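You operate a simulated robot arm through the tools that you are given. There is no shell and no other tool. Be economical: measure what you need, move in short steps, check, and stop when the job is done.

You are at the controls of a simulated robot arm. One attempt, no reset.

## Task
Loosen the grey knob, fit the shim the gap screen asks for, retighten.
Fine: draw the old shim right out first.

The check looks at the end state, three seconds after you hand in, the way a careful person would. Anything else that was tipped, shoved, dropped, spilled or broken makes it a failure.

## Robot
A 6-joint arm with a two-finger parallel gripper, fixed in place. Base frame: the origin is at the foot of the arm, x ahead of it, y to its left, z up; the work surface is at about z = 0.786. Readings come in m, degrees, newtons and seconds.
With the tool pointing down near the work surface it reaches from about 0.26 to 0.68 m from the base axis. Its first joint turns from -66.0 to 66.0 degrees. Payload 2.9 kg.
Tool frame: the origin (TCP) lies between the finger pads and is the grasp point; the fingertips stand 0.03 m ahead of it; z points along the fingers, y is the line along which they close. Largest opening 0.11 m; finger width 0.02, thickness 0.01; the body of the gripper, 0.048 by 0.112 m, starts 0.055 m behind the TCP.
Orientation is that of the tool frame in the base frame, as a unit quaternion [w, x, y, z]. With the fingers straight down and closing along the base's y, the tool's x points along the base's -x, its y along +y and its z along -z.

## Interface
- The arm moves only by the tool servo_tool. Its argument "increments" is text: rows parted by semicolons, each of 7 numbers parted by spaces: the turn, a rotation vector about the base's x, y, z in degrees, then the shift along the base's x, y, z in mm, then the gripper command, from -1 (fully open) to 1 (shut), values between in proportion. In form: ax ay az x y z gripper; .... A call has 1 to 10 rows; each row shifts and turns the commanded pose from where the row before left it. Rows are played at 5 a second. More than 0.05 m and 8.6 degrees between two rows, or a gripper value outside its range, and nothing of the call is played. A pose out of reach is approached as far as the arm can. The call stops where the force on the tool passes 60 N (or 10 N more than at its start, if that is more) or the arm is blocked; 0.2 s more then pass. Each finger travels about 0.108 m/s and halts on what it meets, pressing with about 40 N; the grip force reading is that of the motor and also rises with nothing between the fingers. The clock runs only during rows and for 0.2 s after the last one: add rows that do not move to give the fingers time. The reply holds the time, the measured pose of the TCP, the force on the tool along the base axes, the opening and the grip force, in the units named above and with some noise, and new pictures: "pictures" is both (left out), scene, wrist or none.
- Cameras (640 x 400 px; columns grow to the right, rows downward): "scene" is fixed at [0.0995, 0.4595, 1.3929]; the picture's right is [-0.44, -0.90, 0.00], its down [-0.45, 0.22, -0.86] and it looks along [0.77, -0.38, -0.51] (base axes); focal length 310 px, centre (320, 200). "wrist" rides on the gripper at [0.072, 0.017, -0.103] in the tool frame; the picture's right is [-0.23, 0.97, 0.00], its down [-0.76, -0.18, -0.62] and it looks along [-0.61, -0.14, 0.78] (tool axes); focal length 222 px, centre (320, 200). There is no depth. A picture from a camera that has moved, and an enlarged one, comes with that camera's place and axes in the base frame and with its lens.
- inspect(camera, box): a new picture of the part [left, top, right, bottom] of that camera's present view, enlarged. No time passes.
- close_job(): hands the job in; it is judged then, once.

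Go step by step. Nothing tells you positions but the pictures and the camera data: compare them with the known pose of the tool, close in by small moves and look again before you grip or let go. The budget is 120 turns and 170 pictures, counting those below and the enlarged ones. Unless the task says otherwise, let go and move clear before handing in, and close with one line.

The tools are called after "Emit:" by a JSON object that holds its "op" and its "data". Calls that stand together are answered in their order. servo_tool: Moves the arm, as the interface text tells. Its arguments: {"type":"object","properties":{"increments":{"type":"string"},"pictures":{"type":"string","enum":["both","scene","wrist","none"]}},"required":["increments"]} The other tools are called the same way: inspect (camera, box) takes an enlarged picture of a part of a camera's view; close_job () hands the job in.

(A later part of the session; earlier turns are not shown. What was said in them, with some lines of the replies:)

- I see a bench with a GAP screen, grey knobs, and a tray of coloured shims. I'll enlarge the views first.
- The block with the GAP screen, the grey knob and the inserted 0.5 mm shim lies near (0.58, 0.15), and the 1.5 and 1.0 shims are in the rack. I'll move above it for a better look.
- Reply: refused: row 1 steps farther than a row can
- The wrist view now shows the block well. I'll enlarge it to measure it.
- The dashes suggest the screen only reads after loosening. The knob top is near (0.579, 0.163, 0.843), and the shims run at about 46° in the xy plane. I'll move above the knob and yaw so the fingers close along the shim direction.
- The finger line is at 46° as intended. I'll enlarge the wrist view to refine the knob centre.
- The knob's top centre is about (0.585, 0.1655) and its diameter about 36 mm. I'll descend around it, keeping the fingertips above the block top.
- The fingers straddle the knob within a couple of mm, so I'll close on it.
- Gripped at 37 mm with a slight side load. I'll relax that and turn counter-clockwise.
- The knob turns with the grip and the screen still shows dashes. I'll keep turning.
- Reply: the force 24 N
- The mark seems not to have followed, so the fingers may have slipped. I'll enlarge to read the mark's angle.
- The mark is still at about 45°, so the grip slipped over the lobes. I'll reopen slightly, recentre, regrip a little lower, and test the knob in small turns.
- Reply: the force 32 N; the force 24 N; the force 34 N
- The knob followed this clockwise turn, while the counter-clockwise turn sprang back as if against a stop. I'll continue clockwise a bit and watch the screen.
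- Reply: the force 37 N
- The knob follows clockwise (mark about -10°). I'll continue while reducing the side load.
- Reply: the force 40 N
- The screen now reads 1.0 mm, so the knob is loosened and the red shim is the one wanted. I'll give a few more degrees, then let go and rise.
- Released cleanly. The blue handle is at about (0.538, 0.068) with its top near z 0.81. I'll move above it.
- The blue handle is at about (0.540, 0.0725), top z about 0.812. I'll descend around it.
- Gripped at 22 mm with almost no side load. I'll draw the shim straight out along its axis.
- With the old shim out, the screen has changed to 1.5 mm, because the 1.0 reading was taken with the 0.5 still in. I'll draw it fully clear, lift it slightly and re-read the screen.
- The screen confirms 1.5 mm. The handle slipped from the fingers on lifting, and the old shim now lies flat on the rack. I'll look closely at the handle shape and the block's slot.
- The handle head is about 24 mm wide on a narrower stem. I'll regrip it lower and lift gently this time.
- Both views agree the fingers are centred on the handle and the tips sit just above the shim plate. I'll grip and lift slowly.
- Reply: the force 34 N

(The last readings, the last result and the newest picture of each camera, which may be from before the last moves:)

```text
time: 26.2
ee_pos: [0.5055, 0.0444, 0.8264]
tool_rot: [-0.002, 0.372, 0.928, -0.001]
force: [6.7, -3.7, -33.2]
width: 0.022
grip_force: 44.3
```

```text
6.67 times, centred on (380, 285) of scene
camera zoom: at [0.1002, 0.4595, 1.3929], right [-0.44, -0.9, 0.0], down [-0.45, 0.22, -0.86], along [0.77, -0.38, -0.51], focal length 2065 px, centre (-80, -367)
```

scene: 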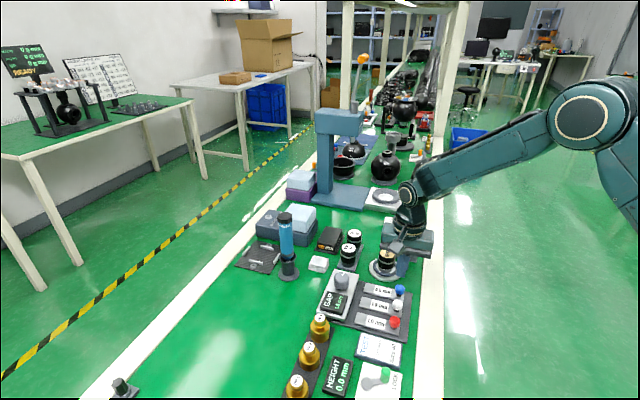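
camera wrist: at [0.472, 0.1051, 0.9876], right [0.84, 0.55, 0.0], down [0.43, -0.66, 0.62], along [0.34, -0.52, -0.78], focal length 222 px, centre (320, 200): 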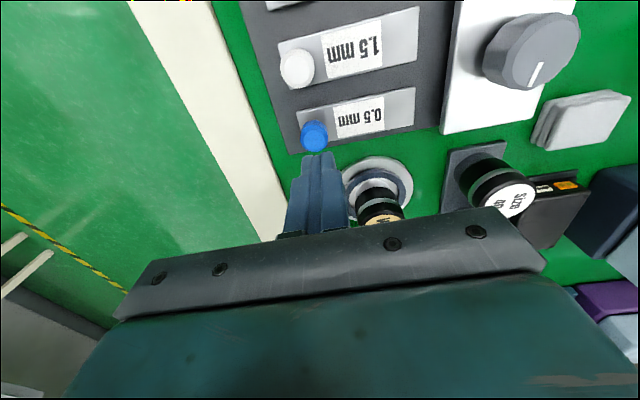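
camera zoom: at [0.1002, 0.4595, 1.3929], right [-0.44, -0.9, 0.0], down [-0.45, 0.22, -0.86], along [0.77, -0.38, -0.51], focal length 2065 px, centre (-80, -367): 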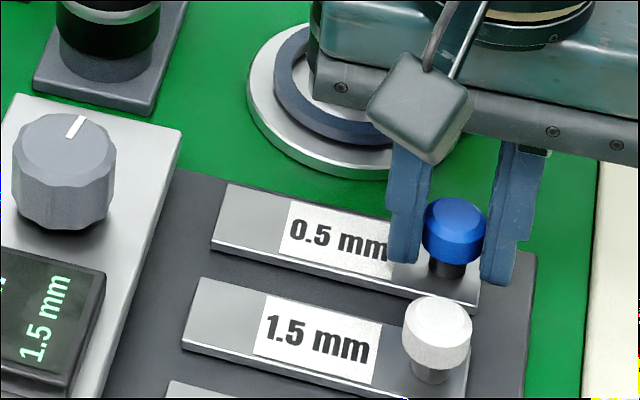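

A steady 33 N pull-down tells me the shims are held on slides and can't be lifted. Each has its own lane into the block, and the 0.5 is now back at its rest, level with the others. I'll ease off, release, and go to the white 1.5 mm handle.

Emit:
{"op": "servo_tool", "data": {"increments": "0 0 0 0 0 -3 1; 0 0 0 0 0 0 0.4; 0 0 0 0 0 0 0; 0 0 0 0 0 0 0; 0 0 0 0 0 30 0; 0 0 0 0 0 25 0; 0 0 0 -16 16 0 0; 0 0 0 -16 16 0 0; 0 0 0 0 0 0 0"}}

Emit:
{"op": "inspect", "data": {"camera": "wrist", "box": [200, 60, 500, 220]}}

Emit:
{"op": "inspect", "data": {"camera": "scene", "box": [320, 260, 420, 335]}}

```text
time: 28.2
ee_pos: [0.4735, 0.0775, 0.8824]
tool_rot: [-0.001, 0.373, 0.928, -0.001]
force: [-0.2, -0.7, 0.4]
width: 0.0551
grip_force: 0.1
camera wrist: at [0.4331, 0.1386, 0.9853], right [0.84, 0.55, 0.0], down [0.43, -0.66, 0.62], along [0.34, -0.52, -0.78], focal length 222 px, centre (320, 200)
```

scene: 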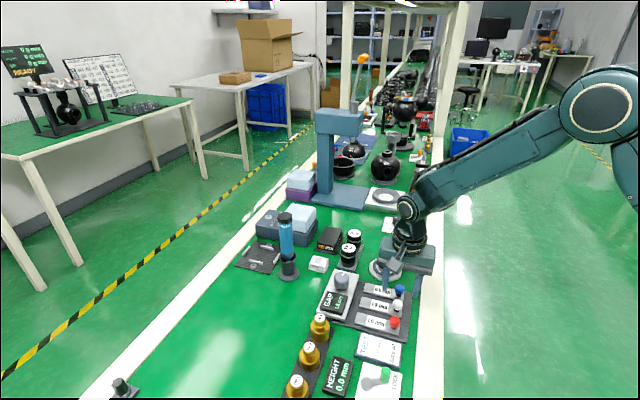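
wrist: 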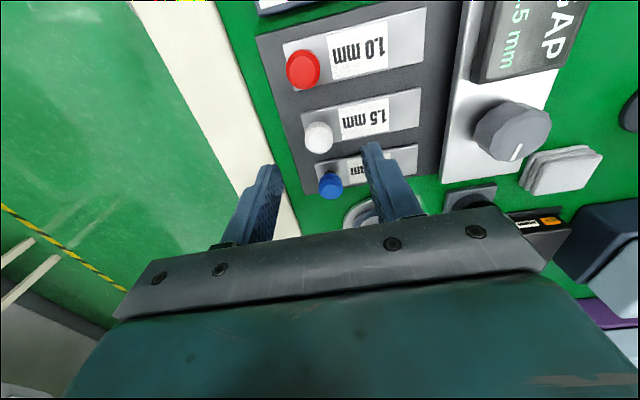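

```text
2.13 times, centred on (350, 140) of wrist
camera zoom: at [0.4331, 0.1386, 0.9853], right [0.84, 0.55, 0.0], down [0.43, -0.66, 0.62], along [0.34, -0.52, -0.78], focal length 474 px, centre (256, 328)
```

zoom: 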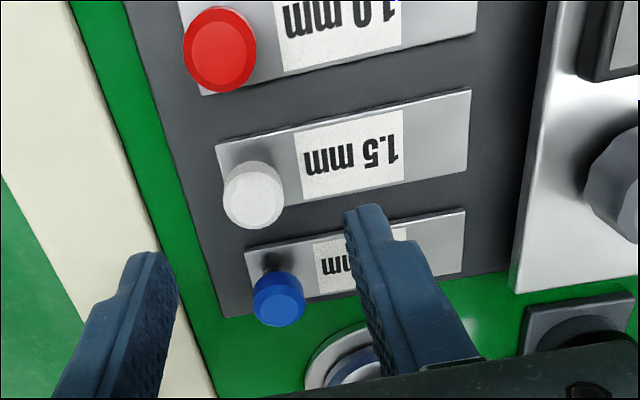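

```text
5.33 times, centred on (370, 298) of scene
camera zoom: at [0.0995, 0.4595, 1.3929], right [-0.44, -0.9, 0.0], down [-0.45, 0.22, -0.86], along [0.77, -0.38, -0.51], focal length 1652 px, centre (53, -320)
```

zoom: 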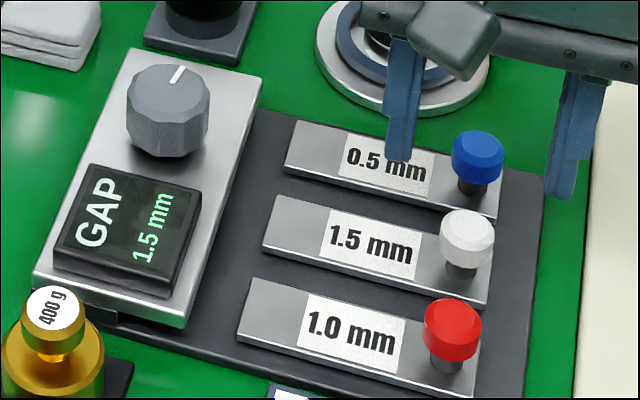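

The white handle is at about (0.470, 0.080). I'll descend around it.

Emit:
{"op": "servo_tool", "data": {"increments": "0 0 0 -3 2 -27 0; 0 0 0 0 0 -27 0; 0 0 0 0 0 0 0", "pictures": "none"}}

Emit:
{"op": "inspect", "data": {"camera": "wrist", "box": [220, 80, 420, 220]}}

Emit:
{"op": "inspect", "data": {"camera": "scene", "box": [340, 265, 420, 325]}}

```text
time: 29.0
ee_pos: [0.4692, 0.078, 0.827]
tool_rot: [0.0, 0.373, 0.928, 0.0]
force: [0.6, 0.3, -0.2]
width: 0.0549
grip_force: 0.1
```

```text
2.86 times, centred on (320, 150) of wrist
camera zoom: at [0.4296, 0.1411, 0.93], right [0.84, 0.55, 0.0], down [0.43, -0.66, 0.62], along [0.34, -0.52, -0.78], focal length 635 px, centre (320, 343)
```

zoom: 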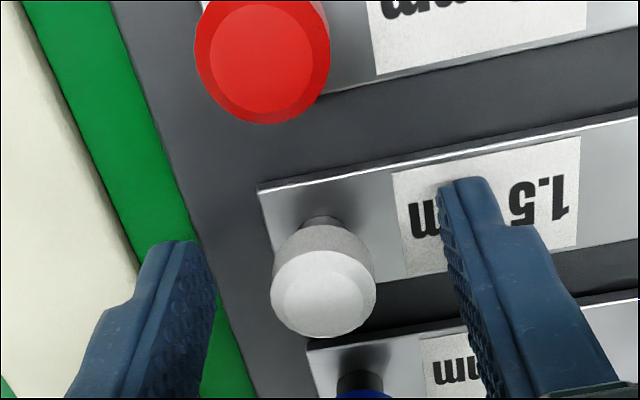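

```text
6.67 times, centred on (380, 295) of scene
camera zoom: at [0.0995, 0.4595, 1.3929], right [-0.44, -0.9, 0.0], down [-0.45, 0.22, -0.86], along [0.77, -0.38, -0.51], focal length 2065 px, centre (-80, -433)
```

zoom: 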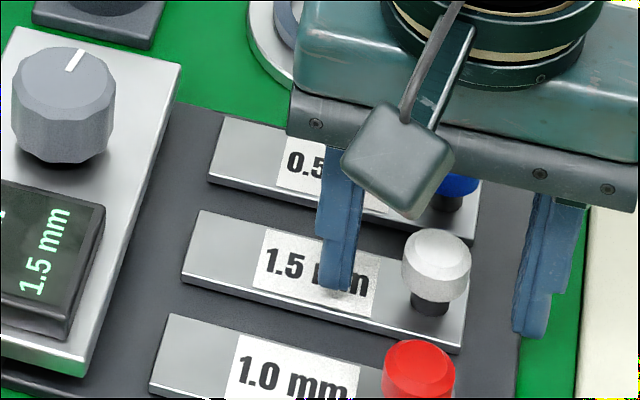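

Well centred. I'll grip and push 20 mm along the lane, then check.

Emit:
{"op": "servo_tool", "data": {"increments": "0 0 0 0 0 0 0.4; 0 0 0 0 0 0 1; 0 0 0 0 0 0 1; 0 0 0 0 0 0 1; 0 0 0 3.5 3.6 0 1; 0 0 0 3.5 3.6 0 1; 0 0 0 3.5 3.6 0 1; 0 0 0 3.5 3.6 0 1; 0 0 0 0 0 0 1", "pictures": "none"}}

Emit:
{"op": "inspect", "data": {"camera": "scene", "box": [320, 260, 420, 335]}}

Emit:
{"op": "inspect", "data": {"camera": "wrist", "box": [200, 60, 500, 220]}}

```text
time: 31.0
ee_pos: [0.4842, 0.0934, 0.8267]
tool_rot: [-0.001, 0.373, 0.928, 0.0]
force: [-0.5, 0.7, -13.8]
width: 0.0217
grip_force: 45.2
```

```text
5.33 times, centred on (370, 298) of scene
camera zoom: at [0.0997, 0.4596, 1.3929], right [-0.44, -0.9, 0.0], down [-0.45, 0.22, -0.86], along [0.77, -0.38, -0.51], focal length 1652 px, centre (53, -320)
```

zoom: 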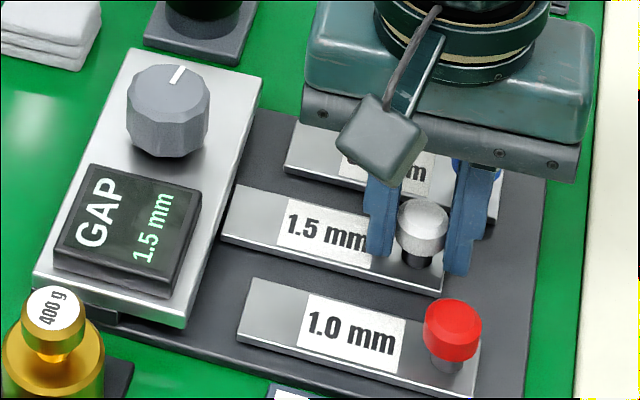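

```text
2.13 times, centred on (350, 140) of wrist
camera zoom: at [0.4436, 0.1548, 0.9303], right [0.84, 0.55, 0.0], down [0.43, -0.66, 0.62], along [0.34, -0.52, -0.78], focal length 474 px, centre (256, 328)
```

zoom: 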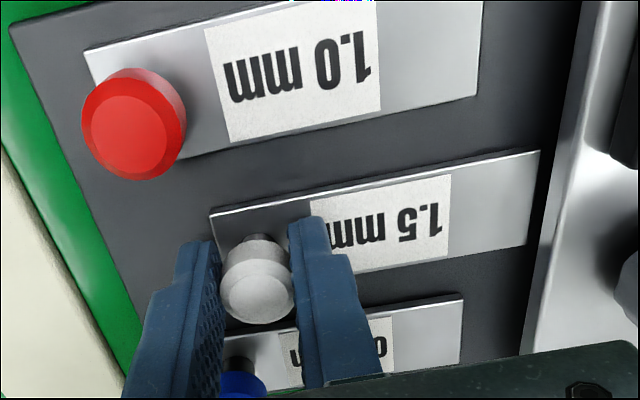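

It slides in its lane towards the block. I'll continue another 20 mm, easing the vertical load.

Emit:
{"op": "servo_tool", "data": {"increments": "0 0 0 3.5 3.6 -1 1; 0 0 0 3.5 3.6 0 1; 0 0 0 3.5 3.6 0 1; 0 0 0 3.5 3.6 0 1; 0 0 0 0 0 0 1", "pictures": "none"}}

Emit:
{"op": "inspect", "data": {"camera": "scene", "box": [320, 260, 420, 335]}}

Emit:
{"op": "inspect", "data": {"camera": "wrist", "box": [200, 60, 500, 220]}}

```text
time: 32.2
ee_pos: [0.4977, 0.1078, 0.8273]
tool_rot: [0.0, 0.372, 0.928, 0.001]
force: [-7.0, 8.9, -5.3]
width: 0.0219
grip_force: 45.0
```

```text
5.33 times, centred on (370, 298) of scene
camera zoom: at [0.0994, 0.4597, 1.3929], right [-0.44, -0.9, 0.0], down [-0.45, 0.22, -0.86], along [0.77, -0.38, -0.51], focal length 1652 px, centre (53, -320)
```

zoom: 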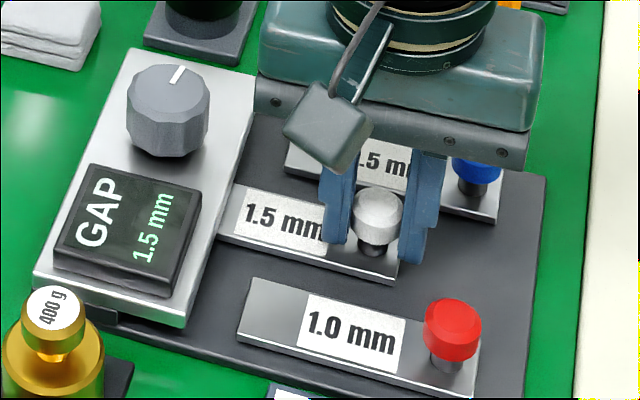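

```text
2.13 times, centred on (350, 140) of wrist
camera zoom: at [0.4575, 0.1687, 0.9303], right [0.84, 0.55, 0.0], down [0.43, -0.66, 0.62], along [0.34, -0.52, -0.78], focal length 474 px, centre (256, 328)
```

zoom: 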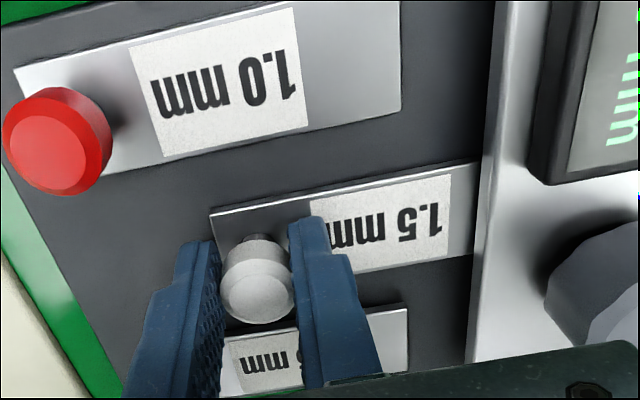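

The shim is entering the block. I'll continue in small steps until its label meets the block edge, as the 0.5 did, or until I feel a stop.

Emit:
{"op": "servo_tool", "data": {"increments": "0 0 0 1.5 4 0 1; 0 0 0 2.6 2.9 0 1; 0 0 0 2.6 2.9 0 1; 0 0 0 0 0 0 1", "pictures": "none"}}

Emit:
{"op": "inspect", "data": {"camera": "scene", "box": [320, 260, 420, 335]}}

Emit:
{"op": "inspect", "data": {"camera": "wrist", "box": [200, 60, 500, 220]}}

```text
time: 33.2
ee_pos: [0.5031, 0.1122, 0.828]
tool_rot: [-0.002, 0.376, 0.927, -0.003]
force: [-23.0, -26.6, 21.7]
width: 0.0219
grip_force: 45.2
```

```text
5.33 times, centred on (370, 298) of scene
camera zoom: at [0.0986, 0.4588, 1.3932], right [-0.44, -0.9, 0.0], down [-0.45, 0.22, -0.86], along [0.78, -0.38, -0.51], focal length 1652 px, centre (53, -320)
```

zoom: 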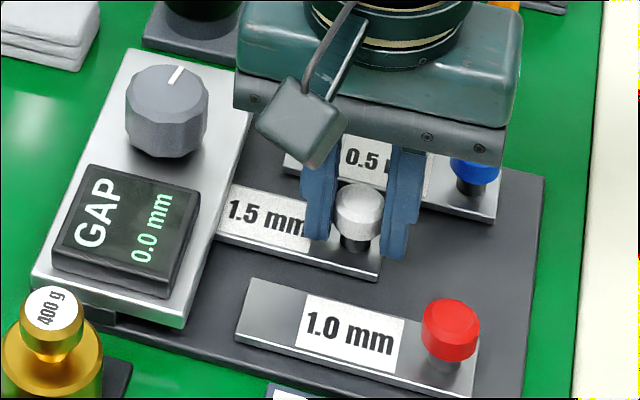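

```text
2.13 times, centred on (350, 140) of wrist
camera zoom: at [0.4637, 0.175, 0.9299], right [0.84, 0.54, -0.01], down [0.43, -0.65, 0.62], along [0.33, -0.53, -0.78], focal length 474 px, centre (256, 328)
```

zoom: 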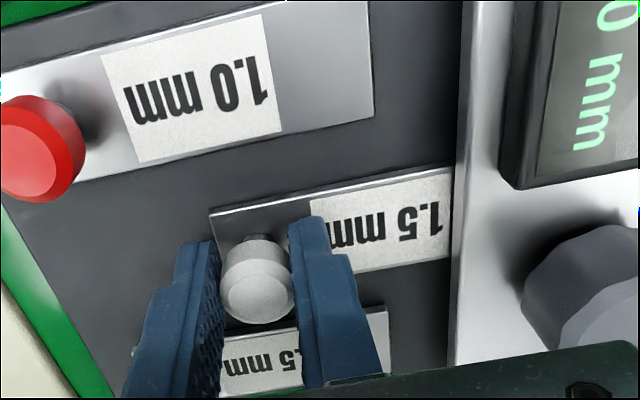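

The screen reads 0.0 mm and I feel the end stop, so the shim is seated. I'll relieve the push, release and rise.

Emit:
{"op": "servo_tool", "data": {"increments": "0 0 0 -2.5 -2.7 -1 1; 0 0 0 0 0 0 1; 0 0 0 0 0 0 0.4; 0 0 0 0 0 0 0; 0 0 0 0 0 0 0; 0 0 0 0 0 35 0; 0 0 0 0 0 40 0; 0 0 0 0 0 0 0"}}

Emit:
{"op": "inspect", "data": {"camera": "scene", "box": [320, 260, 420, 335]}}

```text
time: 35.0
ee_pos: [0.5044, 0.1116, 0.9028]
tool_rot: [0.0, 0.373, 0.928, 0.0]
force: [0.1, 0.4, 0.3]
width: 0.0548
grip_force: 0.0
camera wrist: at [0.4632, 0.1733, 1.0056], right [0.84, 0.55, 0.0], down [0.43, -0.66, 0.62], along [0.34, -0.52, -0.78], focal length 222 px, centre (320, 200)
```

scene: 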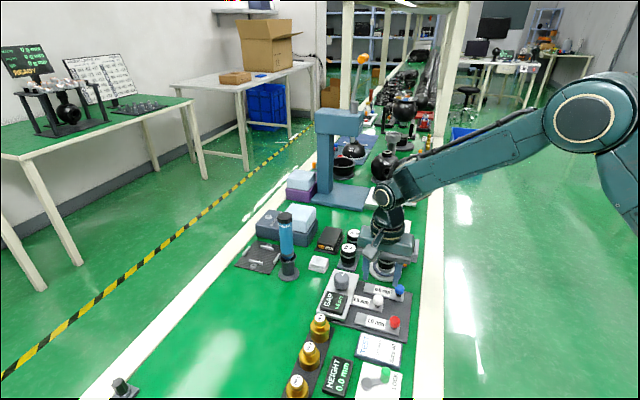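
wrist: 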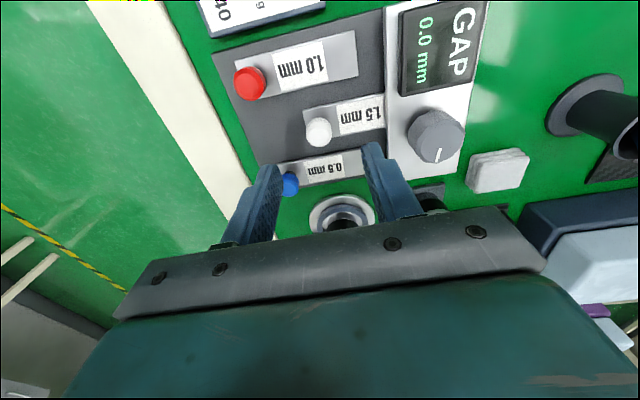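

```text
5.33 times, centred on (370, 298) of scene
camera zoom: at [0.0995, 0.4595, 1.3929], right [-0.44, -0.9, 0.0], down [-0.45, 0.22, -0.86], along [0.77, -0.38, -0.51], focal length 1652 px, centre (53, -320)
```

zoom: 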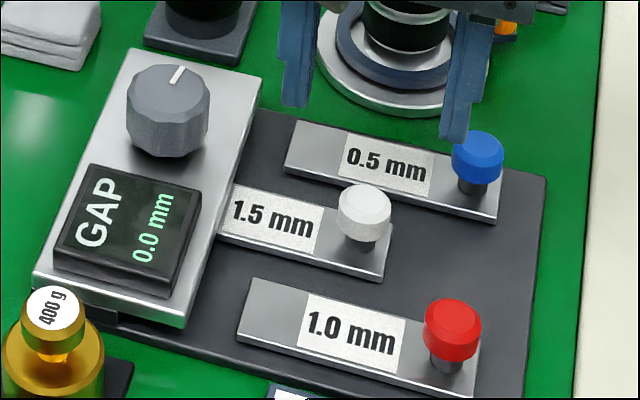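

The screen holds at 0.0 mm after release. Next I'll retighten the knob, moving back over its centre at about (0.586, 0.161).

Emit:
{"op": "servo_tool", "data": {"increments": "0 0 0 27 16.5 0 -0.1; 0 0 0 27 16.5 0 -0.1; 0 0 -3 28 16.5 0 -0.1; 0 0 0 0 0 0 -0.1; 0 0 0 0 0 -25 -0.1; 0 0 0 0 0 -23 -0.1; 0 0 0 0 0 0 -0.1", "pictures": "none"}}

Emit:
{"op": "inspect", "data": {"camera": "wrist", "box": [250, 100, 390, 220]}}

Emit:
{"op": "inspect", "data": {"camera": "scene", "box": [310, 245, 410, 330]}}

```text
time: 36.6
ee_pos: [0.5852, 0.1635, 0.8509]
tool_rot: [0.0, 0.397, 0.918, 0.0]
force: [0.7, 0.3, -0.3]
width: 0.0606
grip_force: 0.0
```

```text
3.33 times, centred on (320, 160) of wrist
camera zoom: at [0.5478, 0.2275, 0.9546], right [0.87, 0.5, 0.0], down [0.39, -0.68, 0.62], along [0.31, -0.54, -0.78], focal length 740 px, centre (320, 333)
```

zoom: 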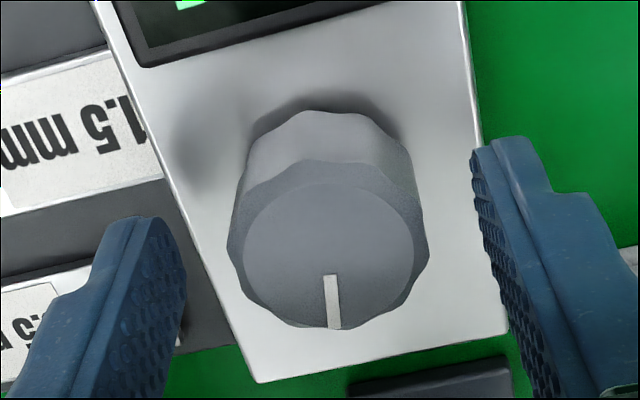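

```text
4.71 times, centred on (360, 288) of scene
camera zoom: at [0.0995, 0.4595, 1.3929], right [-0.44, -0.9, 0.0], down [-0.45, 0.22, -0.86], along [0.77, -0.38, -0.51], focal length 1457 px, centre (132, -212)
```

zoom: 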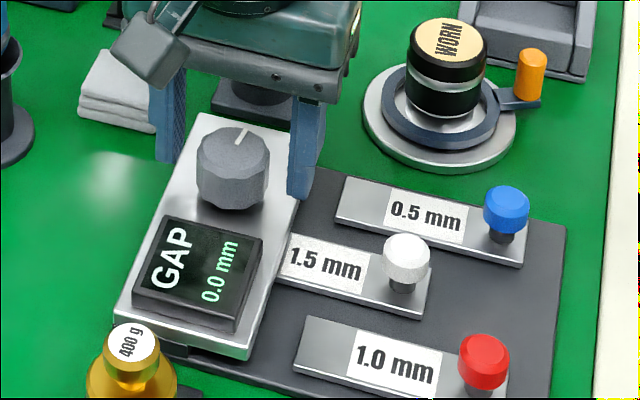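

Well centred over the knob. I'll close on it and check the side load.

Emit:
{"op": "servo_tool", "data": {"increments": "0 0 0 0 0 0 0.1; 0 0 0 0 0 0 0.5; 0 0 0 0 0 0 1; 0 0 0 0 0 0 1; 0 0 0 0 0 0 1", "pictures": "none"}}

```text
time: 37.8
ee_pos: [0.5847, 0.1641, 0.8519]
tool_rot: [0.001, 0.396, 0.918, 0.001]
force: [11.4, 9.3, -9.2]
width: 0.037
grip_force: 44.6
```

Emit:
{"op": "servo_tool", "data": {"increments": "0 0 0 1.2 1 -1 1; 0 0 7 0 0 0 1; 0 0 7 0 0 0 1; 0 0 7 0 0 0 1; 0 0 7 0 0 0 1; 0 0 7 0 0 0 1; 0 0 7 0 0 0 1; 0 0 0 0 0 0 1", "pictures": "none"}}

Emit:
{"op": "inspect", "data": {"camera": "wrist", "box": [240, 60, 440, 220]}}

```text
time: 39.6
ee_pos: [0.585, 0.1631, 0.8518]
tool_rot: [-0.001, 0.042, 0.999, -0.001]
force: [-5.8, -12.0, 9.5]
width: 0.0374
grip_force: 44.9
```

```text
2.50 times, centred on (340, 140) of wrist
camera zoom: at [0.5149, 0.1858, 0.955], right [0.31, 0.95, 0.0], down [0.75, -0.24, 0.62], along [0.59, -0.19, -0.78], focal length 555 px, centre (270, 350)
```

zoom: 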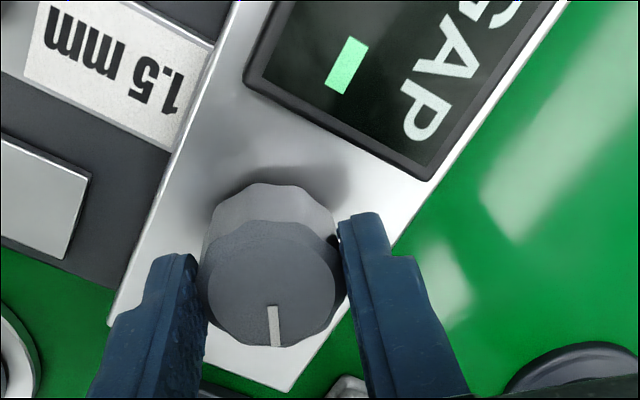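

The knob follows and the screen has gone back to dashes. I'll continue towards the original tight mark position.

Emit:
{"op": "servo_tool", "data": {"increments": "0 0 7 -0.5 -1.2 0 1; 0 0 7 0 0 0 1; 0 0 7 0 0 0 1; 0 0 7 0 0 0 1; 0 0 7 0 0 0 1; 0 0 7 0 0 0 1; 0 0 7 0 0 0 1; 0 0 0 0 0 0 1", "pictures": "none"}}

Emit:
{"op": "inspect", "data": {"camera": "wrist", "box": [250, 110, 390, 220]}}

```text
time: 41.4
ee_pos: [0.5853, 0.1617, 0.852]
tool_rot: [0.001, -0.375, 0.927, 0.0]
force: [-2.8, -21.8, 7.9]
width: 0.0372
grip_force: 45.1
```

```text
3.64 times, centred on (320, 165) of wrist
camera zoom: at [0.5221, 0.1231, 0.9548], right [-0.51, 0.86, 0.0], down [0.67, 0.4, 0.62], along [0.53, 0.32, -0.78], focal length 808 px, centre (320, 327)
```

zoom: 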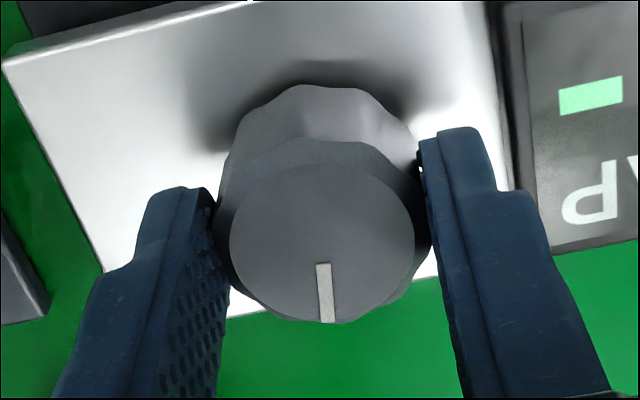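

About 10° remain to the original tight angle. I'll turn until it meets the stop.

Emit:
{"op": "servo_tool", "data": {"increments": "0 0 6 0 -1 0 1; 0 0 6 0 0 0 1; 0 0 6 0 0 0 1; 0 0 0 0 0 0 1", "pictures": "none"}}

Emit:
{"op": "inspect", "data": {"camera": "wrist", "box": [250, 110, 390, 220]}}

```text
time: 42.4
ee_pos: [0.5855, 0.1618, 0.8523]
tool_rot: [0.002, -0.516, 0.857, 0.0]
force: [12.5, -11.8, -3.6]
width: 0.0372
grip_force: 44.2
```

```text
3.64 times, centred on (320, 165) of wrist
camera zoom: at [0.5375, 0.1055, 0.9546], right [-0.76, 0.66, 0.0], down [0.51, 0.59, 0.63], along [0.41, 0.47, -0.78], focal length 808 px, centre (320, 327)
```

zoom: 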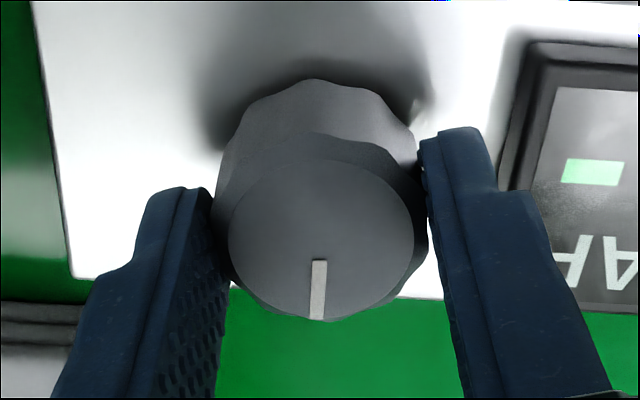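

Emit:
{"op": "servo_tool", "data": {"increments": "0 0 6 0.5 -0.5 0 1; 0 0 6 0 0 0 1; 0 0 0 0 0 0 1; 0 0 0 0 0 0 1", "pictures": "none"}}

Emit:
{"op": "inspect", "data": {"camera": "wrist", "box": [250, 110, 390, 220]}}

```text
time: 43.4
ee_pos: [0.5861, 0.1614, 0.8523]
tool_rot: [0.002, -0.604, 0.797, 0.0]
force: [18.2, -12.7, 0.0]
width: 0.0377
grip_force: 44.8
```

```text
3.64 times, centred on (320, 165) of wrist
camera zoom: at [0.5504, 0.096, 0.9548], right [-0.88, 0.48, 0.0], down [0.38, 0.68, 0.62], along [0.3, 0.55, -0.78], focal length 808 px, centre (320, 327)
```

zoom: 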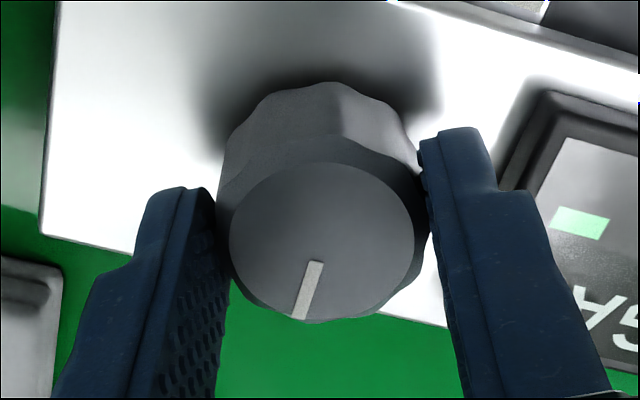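

The mark stayed at the stop while the fingers slipped, so the knob is tight. I'll release gently and rise.

Emit:
{"op": "servo_tool", "data": {"increments": "0 0 0 0 0 0 0.5; 0 0 0 0 0 0 0.1; 0 0 0 0 0 0 0.05; 0 0 0 0 0 20 0.05; 0 0 0 0 0 40 0.05; 0 0 0 0 0 45 0.05; 0 0 0 -25 -25 20 0.05; 0 0 0 -25 -25 20 0.05; 0 0 0 0 0 0 0.05"}}

Emit:
{"op": "inspect", "data": {"camera": "scene", "box": [310, 245, 420, 335]}}

```text
time: 45.4
ee_pos: [0.5368, 0.1102, 0.9985]
tool_rot: [0.0, -0.604, 0.797, 0.0]
force: [0.5, -0.2, -0.5]
width: 0.0524
grip_force: 0.1
camera wrist: at [0.5004, 0.045, 1.1007], right [-0.88, 0.48, 0.0], down [0.38, 0.68, 0.62], along [0.3, 0.55, -0.78], focal length 222 px, centre (320, 200)
```

scene: 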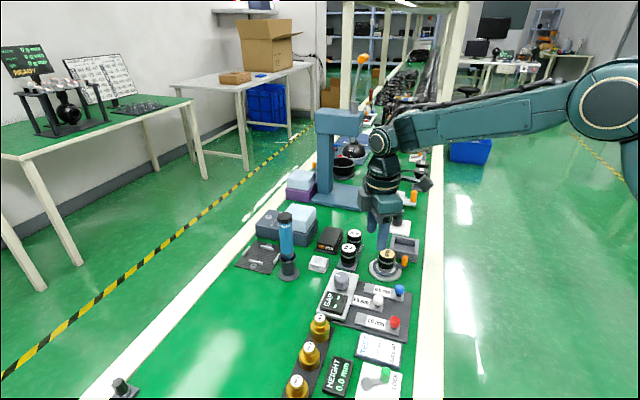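
wrist: 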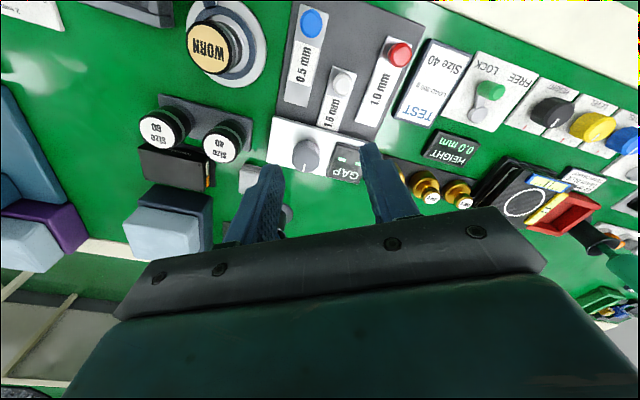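

```text
4.44 times, centred on (365, 290) of scene
camera zoom: at [0.0995, 0.4595, 1.3929], right [-0.44, -0.9, 0.0], down [-0.45, 0.22, -0.86], along [0.77, -0.38, -0.51], focal length 1376 px, centre (120, -200)
```

zoom: 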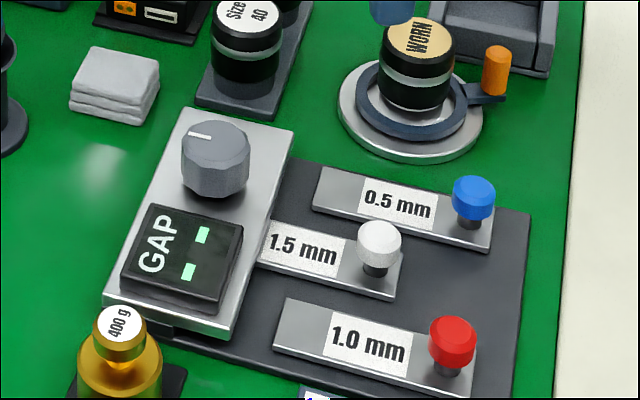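

The knob mark is back at its original tight position and the screen shows dashes, as it did at the start. The 1.5 mm shim is in, the 0.5 mm is fully out on its rest, and nothing else has moved, so I'm handing in.

Emit:
{"op": "close_job", "data": {}}

```text
The job is handed in.
```

The 1.5 mm shim the gap screen asked for is fitted (the screen read 0.0 mm before I retightened), the old 0.5 mm shim is fully out on its rack lane, and the grey knob is tight again.
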